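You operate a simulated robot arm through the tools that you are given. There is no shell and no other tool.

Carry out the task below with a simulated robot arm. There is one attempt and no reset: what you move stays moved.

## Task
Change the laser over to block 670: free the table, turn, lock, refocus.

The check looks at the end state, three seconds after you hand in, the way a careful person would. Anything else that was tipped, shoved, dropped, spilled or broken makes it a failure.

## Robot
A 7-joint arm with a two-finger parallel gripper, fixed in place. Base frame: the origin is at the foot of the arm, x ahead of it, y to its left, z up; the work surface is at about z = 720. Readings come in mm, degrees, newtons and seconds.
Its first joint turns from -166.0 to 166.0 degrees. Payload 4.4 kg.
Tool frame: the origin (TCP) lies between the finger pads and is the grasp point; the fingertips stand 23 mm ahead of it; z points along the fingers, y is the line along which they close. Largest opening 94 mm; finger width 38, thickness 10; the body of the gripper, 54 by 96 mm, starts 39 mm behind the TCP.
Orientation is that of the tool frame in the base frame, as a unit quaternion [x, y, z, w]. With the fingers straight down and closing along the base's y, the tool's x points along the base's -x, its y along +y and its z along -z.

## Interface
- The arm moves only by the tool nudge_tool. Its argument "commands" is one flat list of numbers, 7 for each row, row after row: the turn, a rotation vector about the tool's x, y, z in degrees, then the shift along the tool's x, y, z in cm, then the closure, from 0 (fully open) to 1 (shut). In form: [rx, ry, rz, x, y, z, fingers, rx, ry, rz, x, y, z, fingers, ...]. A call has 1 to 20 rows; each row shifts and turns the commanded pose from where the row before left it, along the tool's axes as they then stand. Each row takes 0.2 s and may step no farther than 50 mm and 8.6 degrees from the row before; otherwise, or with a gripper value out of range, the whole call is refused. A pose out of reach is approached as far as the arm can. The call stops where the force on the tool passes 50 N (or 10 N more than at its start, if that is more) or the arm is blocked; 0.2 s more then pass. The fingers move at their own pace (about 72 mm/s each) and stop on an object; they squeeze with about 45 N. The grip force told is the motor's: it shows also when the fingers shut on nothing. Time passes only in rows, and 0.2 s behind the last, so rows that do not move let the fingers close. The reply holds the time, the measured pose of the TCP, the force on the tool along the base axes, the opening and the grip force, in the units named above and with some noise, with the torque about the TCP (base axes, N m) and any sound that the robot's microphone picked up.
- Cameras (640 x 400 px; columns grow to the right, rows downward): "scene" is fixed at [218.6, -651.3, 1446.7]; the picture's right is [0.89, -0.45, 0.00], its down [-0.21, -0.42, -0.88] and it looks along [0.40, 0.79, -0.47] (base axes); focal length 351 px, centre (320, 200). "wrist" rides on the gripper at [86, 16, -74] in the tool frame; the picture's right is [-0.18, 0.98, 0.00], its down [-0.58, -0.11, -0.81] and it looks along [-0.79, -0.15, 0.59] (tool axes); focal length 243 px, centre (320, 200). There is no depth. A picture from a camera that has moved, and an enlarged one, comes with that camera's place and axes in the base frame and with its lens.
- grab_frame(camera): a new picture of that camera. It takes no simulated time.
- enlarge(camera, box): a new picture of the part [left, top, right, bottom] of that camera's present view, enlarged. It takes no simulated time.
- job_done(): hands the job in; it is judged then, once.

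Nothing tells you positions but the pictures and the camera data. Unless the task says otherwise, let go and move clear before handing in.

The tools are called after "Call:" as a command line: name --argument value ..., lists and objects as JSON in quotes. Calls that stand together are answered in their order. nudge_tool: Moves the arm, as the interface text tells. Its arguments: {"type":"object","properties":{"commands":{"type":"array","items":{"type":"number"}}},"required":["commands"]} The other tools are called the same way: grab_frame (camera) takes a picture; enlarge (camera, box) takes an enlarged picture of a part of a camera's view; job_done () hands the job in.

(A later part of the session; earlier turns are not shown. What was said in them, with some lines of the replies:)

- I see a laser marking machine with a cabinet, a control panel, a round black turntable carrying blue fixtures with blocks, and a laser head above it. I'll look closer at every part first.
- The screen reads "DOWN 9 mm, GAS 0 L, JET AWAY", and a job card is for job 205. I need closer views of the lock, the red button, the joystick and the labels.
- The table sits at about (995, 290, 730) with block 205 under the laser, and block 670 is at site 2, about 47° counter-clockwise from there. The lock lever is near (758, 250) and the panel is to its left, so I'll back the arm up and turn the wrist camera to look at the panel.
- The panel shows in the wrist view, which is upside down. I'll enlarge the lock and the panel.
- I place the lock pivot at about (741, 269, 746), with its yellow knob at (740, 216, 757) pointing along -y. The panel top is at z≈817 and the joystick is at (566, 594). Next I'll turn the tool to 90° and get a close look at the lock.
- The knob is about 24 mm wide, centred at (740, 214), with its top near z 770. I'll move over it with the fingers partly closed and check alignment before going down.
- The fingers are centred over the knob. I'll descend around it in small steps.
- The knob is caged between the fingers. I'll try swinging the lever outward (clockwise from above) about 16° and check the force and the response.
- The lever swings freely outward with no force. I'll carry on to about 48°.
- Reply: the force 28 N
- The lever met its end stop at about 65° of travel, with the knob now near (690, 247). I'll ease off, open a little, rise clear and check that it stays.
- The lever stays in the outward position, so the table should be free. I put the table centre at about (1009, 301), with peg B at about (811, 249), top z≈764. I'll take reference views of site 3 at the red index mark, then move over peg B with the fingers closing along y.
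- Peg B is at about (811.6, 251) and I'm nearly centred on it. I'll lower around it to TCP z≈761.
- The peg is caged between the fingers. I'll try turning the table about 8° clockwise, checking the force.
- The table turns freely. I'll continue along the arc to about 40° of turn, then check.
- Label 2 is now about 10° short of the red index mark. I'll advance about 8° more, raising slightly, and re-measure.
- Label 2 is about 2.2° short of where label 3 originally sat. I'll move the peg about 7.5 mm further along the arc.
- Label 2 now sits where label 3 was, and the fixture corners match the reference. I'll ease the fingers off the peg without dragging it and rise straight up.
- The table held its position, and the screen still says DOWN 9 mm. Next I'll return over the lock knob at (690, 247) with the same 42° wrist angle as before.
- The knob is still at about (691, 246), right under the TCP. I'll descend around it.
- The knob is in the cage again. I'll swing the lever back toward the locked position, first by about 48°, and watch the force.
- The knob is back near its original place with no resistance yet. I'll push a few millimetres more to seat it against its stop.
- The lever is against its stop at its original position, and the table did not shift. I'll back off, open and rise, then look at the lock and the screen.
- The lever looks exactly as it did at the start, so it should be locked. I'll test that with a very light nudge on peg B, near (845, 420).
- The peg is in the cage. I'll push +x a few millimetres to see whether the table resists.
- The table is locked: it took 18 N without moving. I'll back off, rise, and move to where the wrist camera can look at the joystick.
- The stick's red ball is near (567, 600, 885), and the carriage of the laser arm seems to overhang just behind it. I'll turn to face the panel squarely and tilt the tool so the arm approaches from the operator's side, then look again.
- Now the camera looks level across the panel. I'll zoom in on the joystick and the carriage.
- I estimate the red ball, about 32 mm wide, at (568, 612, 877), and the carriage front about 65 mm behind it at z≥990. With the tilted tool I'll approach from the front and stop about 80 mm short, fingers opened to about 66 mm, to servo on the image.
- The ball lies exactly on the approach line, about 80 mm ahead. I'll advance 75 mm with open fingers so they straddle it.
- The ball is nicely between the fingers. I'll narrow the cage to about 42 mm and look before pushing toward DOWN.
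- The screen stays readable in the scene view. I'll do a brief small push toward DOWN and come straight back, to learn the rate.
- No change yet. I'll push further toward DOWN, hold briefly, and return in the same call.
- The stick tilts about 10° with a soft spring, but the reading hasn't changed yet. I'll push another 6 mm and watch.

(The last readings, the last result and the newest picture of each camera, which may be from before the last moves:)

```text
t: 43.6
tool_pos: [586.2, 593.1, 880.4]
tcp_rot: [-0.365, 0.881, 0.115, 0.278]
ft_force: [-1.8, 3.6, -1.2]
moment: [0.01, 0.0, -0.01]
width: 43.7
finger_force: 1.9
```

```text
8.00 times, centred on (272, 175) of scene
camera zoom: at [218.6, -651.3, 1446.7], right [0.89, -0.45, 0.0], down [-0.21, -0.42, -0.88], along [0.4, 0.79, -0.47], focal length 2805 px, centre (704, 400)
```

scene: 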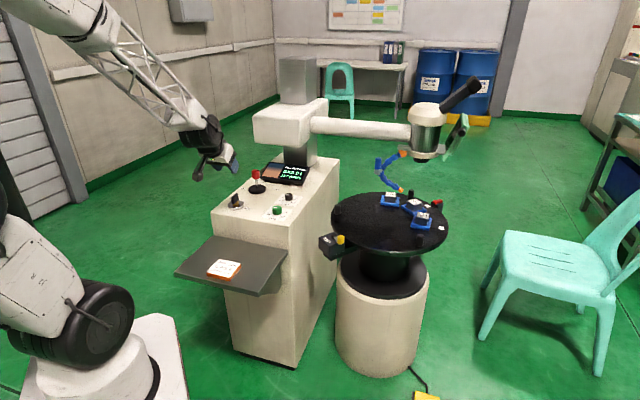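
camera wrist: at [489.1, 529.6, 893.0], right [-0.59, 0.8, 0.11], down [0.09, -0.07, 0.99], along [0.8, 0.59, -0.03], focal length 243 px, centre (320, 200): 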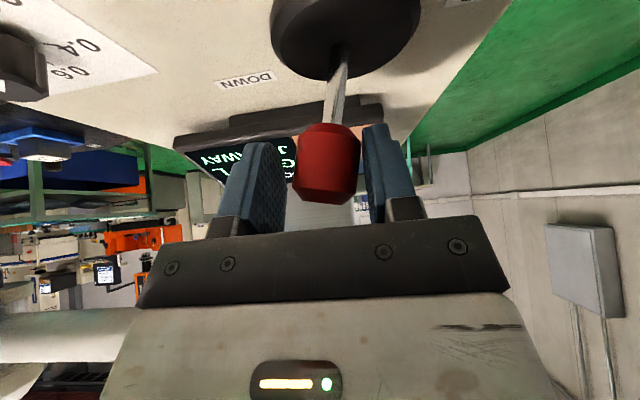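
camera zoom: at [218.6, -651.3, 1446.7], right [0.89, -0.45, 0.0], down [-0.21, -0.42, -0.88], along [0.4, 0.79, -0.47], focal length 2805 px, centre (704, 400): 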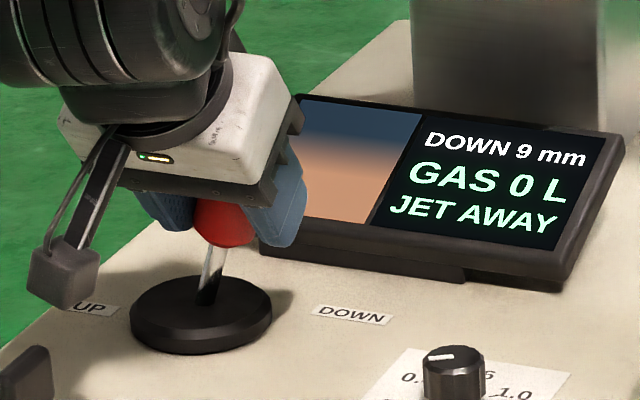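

Call:
nudge_tool --commands '[0, 0, 0, 0, -0.6, 0, 0.55]'

Call:
enlarge --camera "scene" --box '[232, 150, 312, 200]'

Call:
enlarge --camera "scene" --box '[360, 120, 456, 200]'

```text
t: 44.0
tool_pos: [589.0, 589.2, 880.5]
tcp_rot: [-0.365, 0.881, 0.115, 0.278]
ft_force: [-9.5, 7.2, 0.3]
moment: [0.13, 0.19, 0.14]
width: 47.5
finger_force: 6.6
```

```text
8.00 times, centred on (272, 175) of scene
camera zoom: at [218.6, -651.3, 1446.7], right [0.89, -0.45, 0.0], down [-0.21, -0.42, -0.88], along [0.4, 0.79, -0.47], focal length 2805 px, centre (704, 400)
```

zoom: 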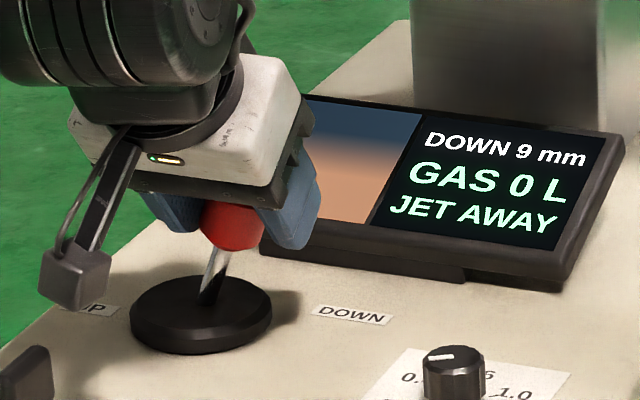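

```text
5.00 times, centred on (408, 160) of scene
camera zoom: at [218.6, -651.3, 1446.7], right [0.89, -0.45, 0.0], down [-0.21, -0.42, -0.88], along [0.4, 0.79, -0.47], focal length 1753 px, centre (-120, 400)
```

zoom: 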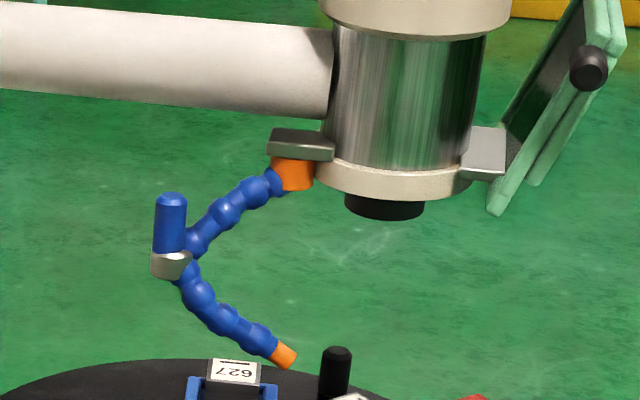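

The stick is at its stop with no change yet. I'll hold it there for another second to see if the head moves.

Call:
nudge_tool --commands '[0, 0, 0, 0, 0, 0, 0.55, 0, 0, 0, 0, 0, 0, 0.55, 0, 0, 0, 0, 0, 0, 0.55, 0, 0, 0, 0, 0, 0, 0.55]'

Call:
enlarge --camera "scene" --box '[232, 150, 312, 200]'

Call:
enlarge --camera "scene" --box '[360, 120, 456, 200]'

```text
t: 45.0
tool_pos: [590.2, 590.5, 879.5]
tcp_rot: [-0.365, 0.881, 0.115, 0.277]
ft_force: [-13.1, 5.1, -1.7]
moment: [0.06, 0.19, 0.24]
width: 48.5
finger_force: 7.1
```

```text
8.00 times, centred on (272, 175) of scene
camera zoom: at [218.6, -651.3, 1446.7], right [0.89, -0.45, 0.0], down [-0.21, -0.42, -0.88], along [0.4, 0.79, -0.47], focal length 2805 px, centre (704, 400)
```

zoom: 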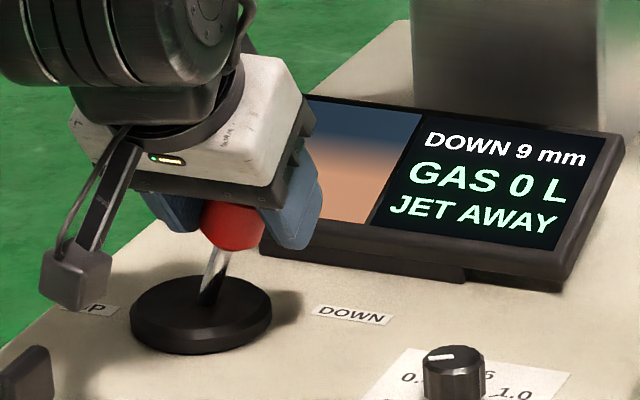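

```text
5.00 times, centred on (408, 160) of scene
camera zoom: at [218.6, -651.3, 1446.7], right [0.89, -0.45, 0.0], down [-0.21, -0.42, -0.88], along [0.4, 0.79, -0.47], focal length 1753 px, centre (-120, 400)
```

zoom: 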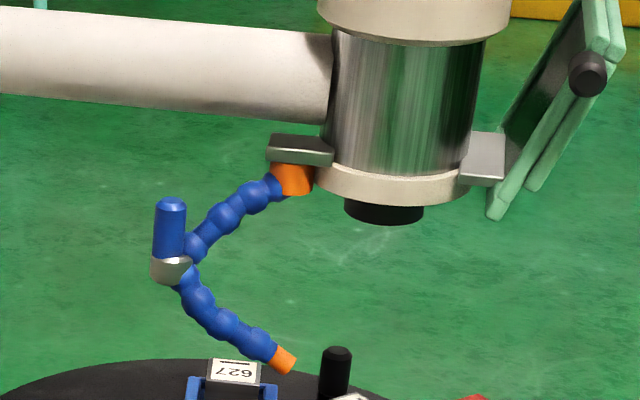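

The head is moving down (the lens dropped about 1 px in the scene) though the screen hasn't refreshed. I'll release the stick now and check.

Call:
nudge_tool --commands '[0, 0, 0, 0, 1.5, 0, 0.55, 0, 0, 0, 0, 1.5, 0, 0.55]'

Call:
enlarge --camera "scene" --box '[232, 150, 312, 200]'

Call:
enlarge --camera "scene" --box '[360, 120, 456, 200]'

Call:
grab_frame --camera "wrist"

```text
t: 45.6
tool_pos: [568.6, 609.1, 881.6]
tcp_rot: [-0.365, 0.881, 0.115, 0.277]
ft_force: [-0.5, -0.2, 0.2]
moment: [-0.02, -0.02, 0.04]
width: 42.4
finger_force: 0.3
```

```text
8.00 times, centred on (272, 175) of scene
camera zoom: at [218.6, -651.3, 1446.7], right [0.89, -0.45, 0.0], down [-0.21, -0.42, -0.88], along [0.4, 0.79, -0.47], focal length 2805 px, centre (704, 400)
```

zoom: 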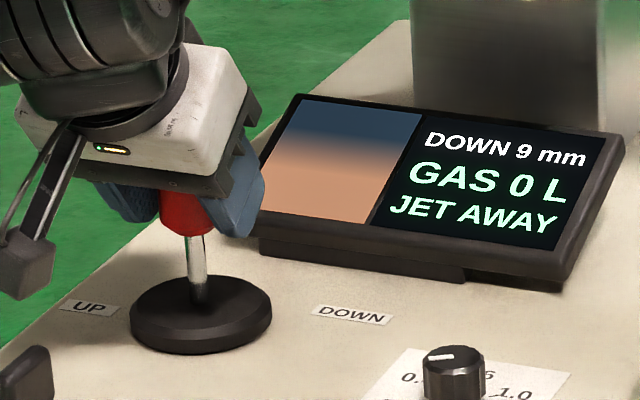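

```text
5.00 times, centred on (408, 160) of scene
camera zoom: at [218.6, -651.3, 1446.7], right [0.89, -0.45, 0.0], down [-0.21, -0.42, -0.88], along [0.4, 0.79, -0.47], focal length 1753 px, centre (-120, 400)
```

zoom: 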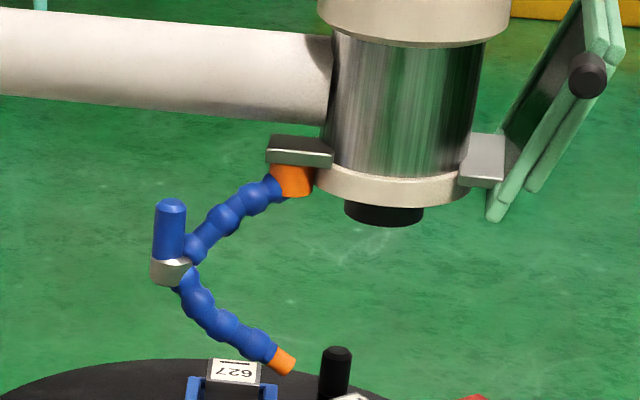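

```text
taken
camera wrist: at [477.5, 542.5, 893.8], right [-0.59, 0.8, 0.11], down [0.09, -0.07, 0.99], along [0.8, 0.59, -0.03], focal length 243 px, centre (320, 200)
```

wrist: 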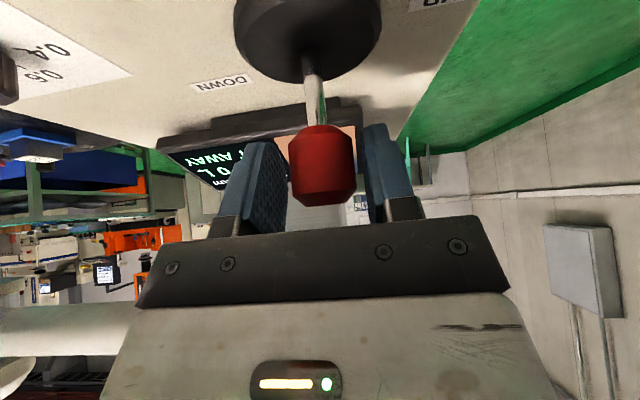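

The head has come down by a few mm, but the reading still shows DOWN 9 mm. I'll wait a second without touching the stick to see if the display lags.

Call:
nudge_tool --commands '[0, 0, 0, 0, 0, 0, 0.55, 0, 0, 0, 0, 0, 0, 0.55, 0, 0, 0, 0, 0, 0, 0.55, 0, 0, 0, 0, 0, 0, 0.55, 0, 0, 0, 0, 0, 0, 0.55]'

Call:
enlarge --camera "scene" --box '[255, 150, 315, 190]'

Call:
enlarge --camera "scene" --box '[396, 140, 444, 170]'

```text
t: 46.8
tool_pos: [570.2, 610.1, 881.5]
tcp_rot: [-0.365, 0.881, 0.116, 0.278]
ft_force: [-0.4, 0.4, -0.4]
moment: [0.03, 0.02, 0.02]
width: 42.4
finger_force: 0.0
```

```text
10.00 times, centred on (285, 170) of scene
camera zoom: at [218.6, -651.3, 1446.7], right [0.89, -0.45, 0.0], down [-0.21, -0.42, -0.88], along [0.4, 0.79, -0.47], focal length 3506 px, centre (670, 500)
```

zoom: 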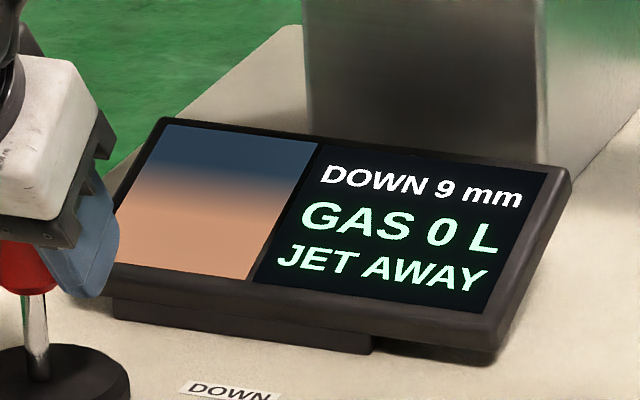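

```text
13.33 times, centred on (420, 155) of scene
camera zoom: at [218.6, -651.3, 1446.7], right [0.89, -0.45, 0.0], down [-0.21, -0.42, -0.88], along [0.4, 0.79, -0.47], focal length 4675 px, centre (-1013, 800)
```

zoom: 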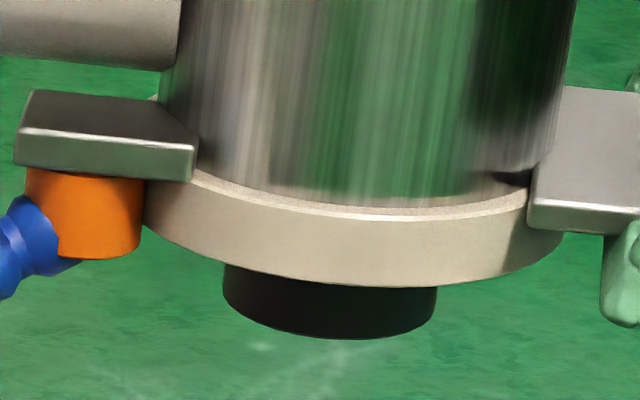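

The head came down about 10 mm while the reading stayed the same, so it probably saturates at 9 mm. I'll give another short DOWN push and compare both screen and lens.

Call:
nudge_tool --commands '[0, 0, 0, 0, -1.35, 0, 0.55, 0, 0, 0, 0, -1.35, 0, 0.55, 0, 0, 0, 0, 0, 0, 0.55, 0, 0, 0, 0, 1.35, 0, 0.55, 0, 0, 0, 0, 1.35, 0, 0.55]'

Call:
enlarge --camera "scene" --box '[255, 150, 315, 190]'

Call:
enlarge --camera "scene" --box '[396, 140, 444, 170]'

```text
t: 48.0
tool_pos: [568.6, 611.6, 879.2]
tcp_rot: [-0.364, 0.881, 0.115, 0.278]
ft_force: [-0.9, 0.2, 0.0]
moment: [-0.02, 0.0, -0.01]
width: 42.6
finger_force: 0.1
```

```text
10.00 times, centred on (285, 170) of scene
camera zoom: at [218.6, -651.3, 1446.7], right [0.89, -0.45, 0.0], down [-0.21, -0.42, -0.88], along [0.4, 0.79, -0.47], focal length 3506 px, centre (670, 500)
```

zoom: 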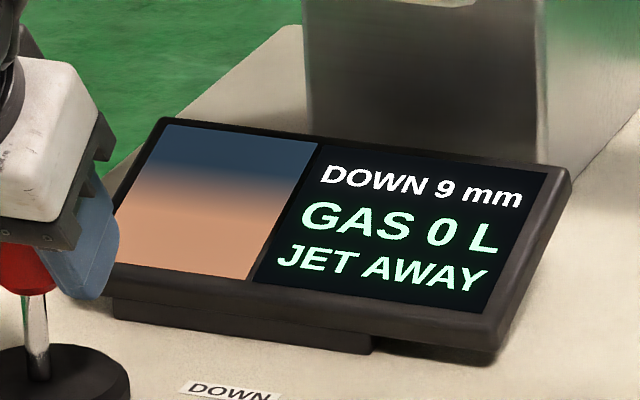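

```text
13.33 times, centred on (420, 155) of scene
camera zoom: at [218.6, -651.3, 1446.7], right [0.89, -0.45, 0.0], down [-0.21, -0.42, -0.88], along [0.4, 0.79, -0.47], focal length 4675 px, centre (-1013, 800)
```

zoom: 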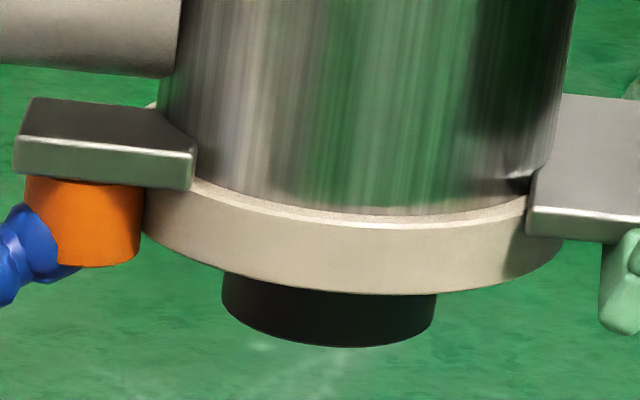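

The head descends at roughly 5 mm/s and there is ample clearance. I'll continue DOWN for about a second.

Call:
nudge_tool --commands '[0, 0, 0, 0, -1.35, 0, 0.55, 0, 0, 0, 0, -1.35, 0, 0.55, 0, 0, 0, 0, 0, 0, 0.55, 0, 0, 0, 0, 0, 0, 0.55, 0, 0, 0, 0, 0, 0, 0.55, 0, 0, 0, 0, 1.35, 0, 0.55, 0, 0, 0, 0, 1.35, 0, 0.55]'

Call:
enlarge --camera "scene" --box '[255, 150, 315, 190]'

Call:
enlarge --camera "scene" --box '[396, 140, 444, 170]'

```text
t: 49.6
tool_pos: [567.9, 608.5, 880.7]
tcp_rot: [-0.365, 0.881, 0.116, 0.277]
ft_force: [0.1, -0.6, -0.6]
moment: [-0.02, -0.04, 0.0]
width: 42.4
finger_force: 0.1
```

```text
10.00 times, centred on (285, 170) of scene
camera zoom: at [218.6, -651.3, 1446.7], right [0.89, -0.45, 0.0], down [-0.21, -0.42, -0.88], along [0.4, 0.79, -0.47], focal length 3506 px, centre (670, 500)
```

zoom: 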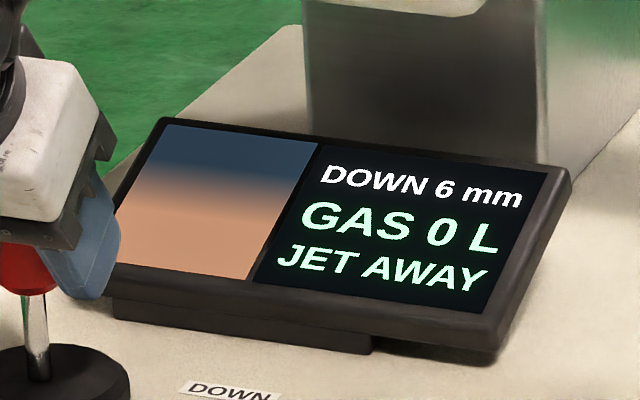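

```text
13.33 times, centred on (420, 155) of scene
camera zoom: at [218.6, -651.3, 1446.7], right [0.89, -0.45, 0.0], down [-0.21, -0.42, -0.88], along [0.4, 0.79, -0.47], focal length 4675 px, centre (-1013, 800)
```

zoom: 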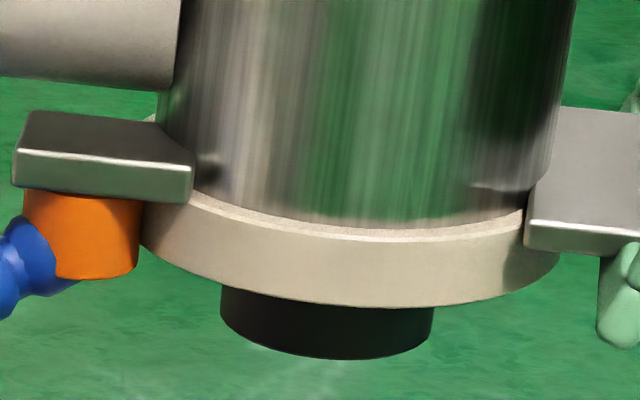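

The reading dropped to DOWN 6 mm, so the direction is right. I'll push again for slightly longer.

Call:
nudge_tool --commands '[0, 0, 0, 0, -1.35, 0, 0.55, 0, 0, 0, 0, -1.35, 0, 0.55, 0, 0, 0, 0, 0, 0, 0.55, 0, 0, 0, 0, 0, 0, 0.55, 0, 0, 0, 0, 0, 0, 0.55, 0, 0, 0, 0, 1.35, 0, 0.55, 0, 0, 0, 0, 1.35, 0, 0.55]'

Call:
enlarge --camera "scene" --box '[255, 150, 315, 190]'

Call:
enlarge --camera "scene" --box '[396, 140, 444, 170]'

```text
t: 51.2
tool_pos: [567.8, 610.9, 882.3]
tcp_rot: [-0.365, 0.881, 0.115, 0.277]
ft_force: [0.5, 0.6, 0.0]
moment: [-0.02, 0.0, -0.02]
width: 42.3
finger_force: 0.0
```

```text
10.00 times, centred on (285, 170) of scene
camera zoom: at [218.6, -651.3, 1446.7], right [0.89, -0.45, 0.0], down [-0.21, -0.42, -0.88], along [0.4, 0.79, -0.47], focal length 3506 px, centre (670, 500)
```

zoom: 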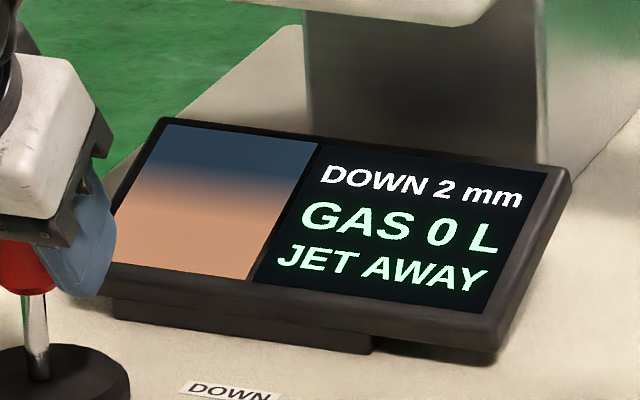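

```text
13.33 times, centred on (420, 155) of scene
camera zoom: at [218.6, -651.3, 1446.7], right [0.89, -0.45, 0.0], down [-0.21, -0.42, -0.88], along [0.4, 0.79, -0.47], focal length 4675 px, centre (-1013, 800)
```

zoom: 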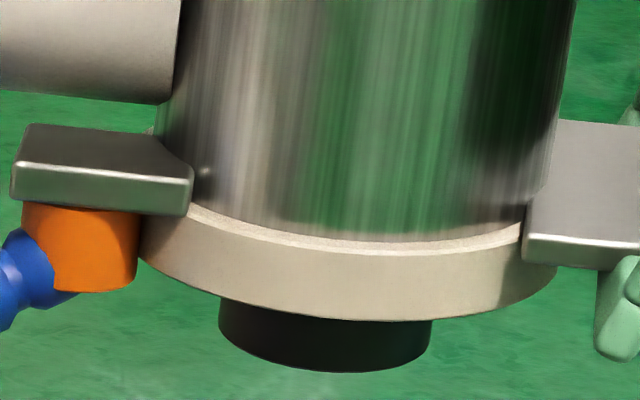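

Reading DOWN 2 mm now. I'll give a short pulse with no hold.

Call:
nudge_tool --commands '[0, 0, 0, 0, -1.2, 0, 0.55, 0, 0, 0, 0, -1.2, 0, 0.55, 0, 0, 0, 0, 1.2, 0, 0.55, 0, 0, 0, 0, 1.2, 0, 0.55]'

Call:
enlarge --camera "scene" --box '[255, 150, 315, 190]'

Call:
enlarge --camera "scene" --box '[396, 140, 444, 170]'

```text
t: 52.2
tool_pos: [567.8, 610.2, 879.5]
tcp_rot: [-0.365, 0.881, 0.115, 0.278]
ft_force: [1.2, 0.1, 0.1]
moment: [0.0, 0.02, 0.05]
width: 42.4
finger_force: 0.0
```

```text
10.00 times, centred on (285, 170) of scene
camera zoom: at [218.6, -651.3, 1446.7], right [0.89, -0.45, 0.0], down [-0.21, -0.42, -0.88], along [0.4, 0.79, -0.47], focal length 3506 px, centre (670, 500)
```

zoom: 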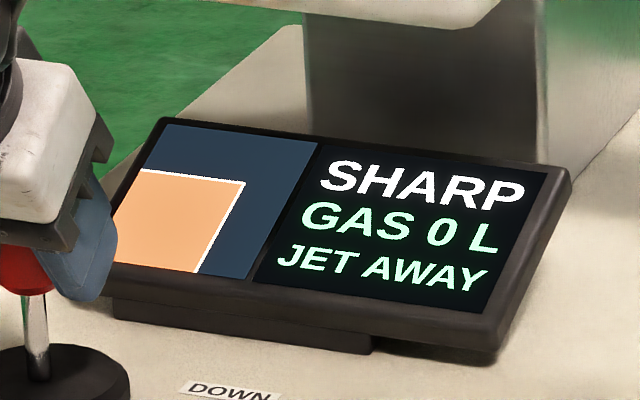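

```text
13.33 times, centred on (420, 155) of scene
camera zoom: at [218.6, -651.3, 1446.7], right [0.89, -0.45, 0.0], down [-0.21, -0.42, -0.88], along [0.4, 0.79, -0.47], focal length 4675 px, centre (-1013, 800)
```

zoom: 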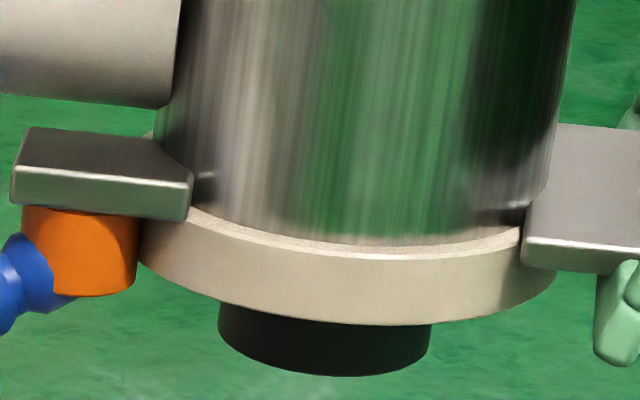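

The screen now reads SHARP with a crisp block edge. I'll open the fingers and withdraw straight back from the stick without touching it.

Call:
nudge_tool --commands '[0, 0, 0, 0, 0, 0, 0.3, 0, 0, 0, 0, 0, 0, 0.3, 0, 0, 0, 0, 0, -2.5, 0.3, 0, 0, 0, 0, 0, -3, 0.3, 0, 0, 0, 0, 0, -4, 0.3, 0, 0, 0, 2, 0, -3, 0.3, 0, 0, 0, 2, 0, -3, 0.3, 0, 0, 0, 0, 0, 0, 0.3]'

Call:
grab_frame --camera "wrist"

Call:
grab_frame --camera "scene"

Call:
enlarge --camera "scene" --box '[216, 150, 316, 222]'

Call:
enlarge --camera "scene" --box '[315, 150, 455, 250]'

```text
t: 54.0
tool_pos: [482.6, 524.0, 981.6]
tcp_rot: [-0.365, 0.881, 0.115, 0.278]
ft_force: [0.4, -0.3, -0.4]
moment: [-0.01, 0.04, 0.01]
width: 65.8
finger_force: 0.0
```

```text
taken
camera wrist: at [390.9, 455.9, 995.7], right [-0.59, 0.8, 0.11], down [0.09, -0.07, 0.99], along [0.8, 0.59, -0.03], focal length 243 px, centre (320, 200)
```

wrist: 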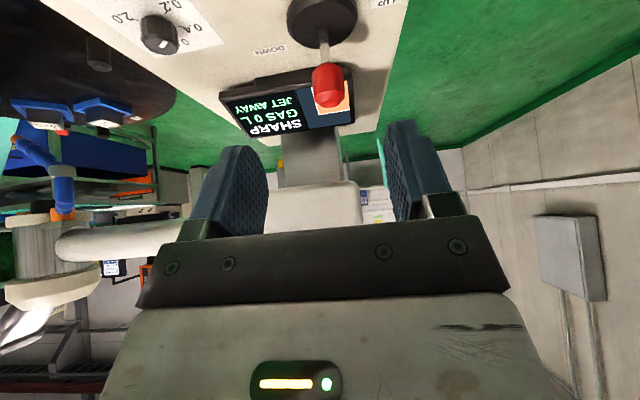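

```text
taken
```

scene: 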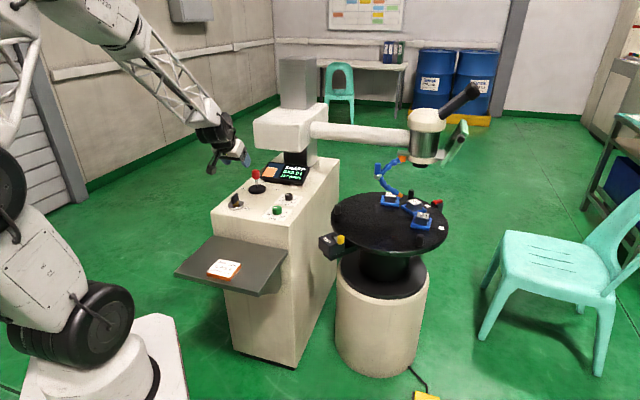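

```text
5.56 times, centred on (266, 186) of scene
camera zoom: at [218.6, -651.3, 1446.7], right [0.89, -0.45, 0.0], down [-0.21, -0.42, -0.88], along [0.4, 0.79, -0.47], focal length 1948 px, centre (620, 278)
```

zoom: 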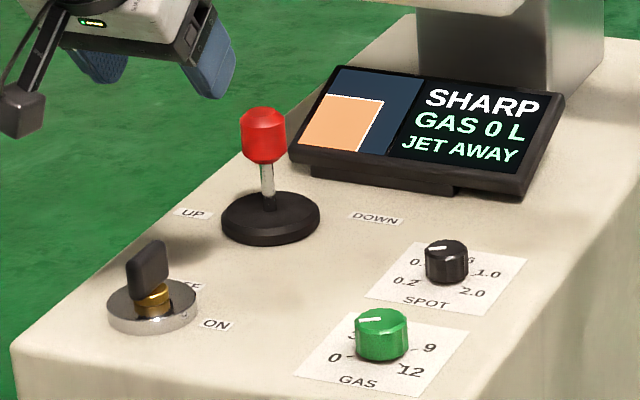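

```text
4.00 times, centred on (385, 200) of scene
camera zoom: at [218.6, -651.3, 1446.7], right [0.89, -0.45, 0.0], down [-0.21, -0.42, -0.88], along [0.4, 0.79, -0.47], focal length 1403 px, centre (60, 200)
```

zoom: 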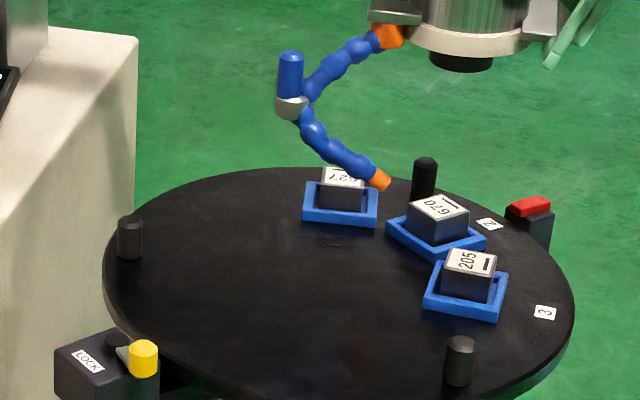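

The screen holds SHARP, block 670 sits at the red index under the lens, the lever is locked, and the knobs, key and blocks look undisturbed. I'll back the arm further away and do a final check.

Call:
nudge_tool --commands '[0, 0, 0, 1.93, 0, -3.77, 0.3, 0, 0, 0, 1.93, 0, -3.77, 0.3, 0, 0, 0, 1.93, 0, -3.77, 0.3, 0, 0, 0, 0, 0, 0, 0.3, 0, 0, 0, 0, 0, 0, 0.3, 0, 0, 0, 0, 0, 0, 0.3]'

Call:
enlarge --camera "scene" --box '[216, 150, 316, 222]'

Call:
enlarge --camera "scene" --box '[396, 190, 452, 225]'

Call:
enlarge --camera "scene" --box '[310, 220, 374, 260]'

```text
t: 55.4
tool_pos: [402.4, 445.4, 1043.2]
tcp_rot: [-0.365, 0.881, 0.115, 0.278]
ft_force: [0.6, -0.7, 0.4]
moment: [0.02, 0.06, 0.03]
width: 65.9
finger_force: 0.1
```

```text
5.56 times, centred on (266, 186) of scene
camera zoom: at [218.6, -651.3, 1446.7], right [0.89, -0.45, 0.0], down [-0.21, -0.42, -0.88], along [0.4, 0.79, -0.47], focal length 1948 px, centre (620, 278)
```

zoom: 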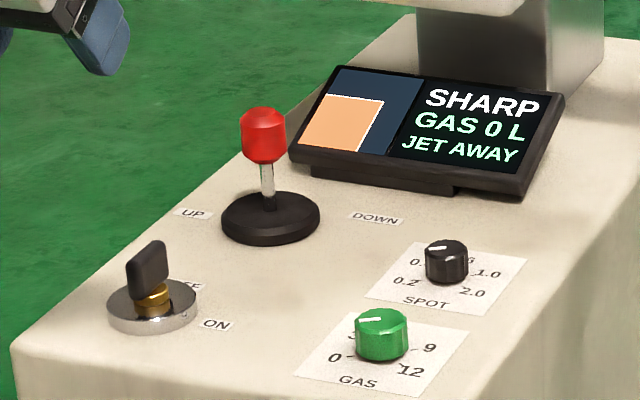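

```text
11.43 times, centred on (424, 208) of scene
camera zoom: at [218.6, -651.3, 1446.7], right [0.89, -0.45, 0.0], down [-0.21, -0.42, -0.88], along [0.4, 0.79, -0.47], focal length 4007 px, centre (-869, 114)
```

zoom: 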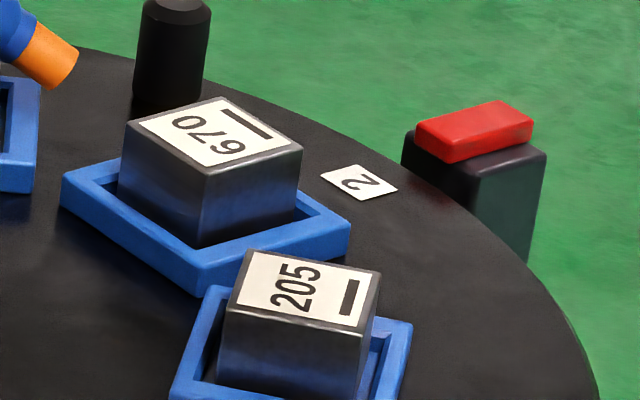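

```text
10.00 times, centred on (342, 240) of scene
camera zoom: at [218.6, -651.3, 1446.7], right [0.89, -0.45, 0.0], down [-0.21, -0.42, -0.88], along [0.4, 0.79, -0.47], focal length 3506 px, centre (100, -200)
```

zoom: 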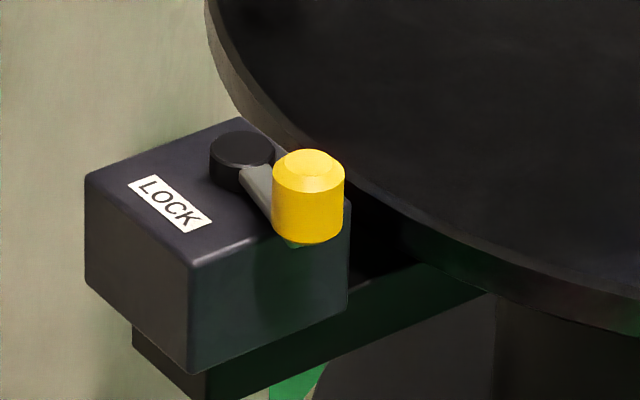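

Block 670 is at the red index under the laser, the table lock is back in its locked position, and the screen steadily reads SHARP. The arm is clear of everything, so I'm handing in.

Call:
job_done

```text
The job is handed in.
```

The laser is changed over to block 670, and the job is handed in. I have not been told the result of the check.

- **Table:** I freed the lock and turned the table about 50° clockwise. Label 2 now sits at the red index mark, where label 3 was at the start.
- **Lock:** The lever is back where it started. A light test push of about 18 N on a table peg did not move the table.
- **Focus:** I drove the head down with the joystick, and the screen now reads SHARP. The reading stuck at 9 mm at first, so the head came down roughly 20 mm in all (measured from the pictures).
- **Left alone:** I did not touch the gas and spot knobs, the key (at OFF) or the gas jet. The screen still shows GAS 0 L and JET AWAY. The job card on the shelf is still the one for job 205.

The blocks and other items looked undisturbed in the last pictures, and the arm is clear of the machine.
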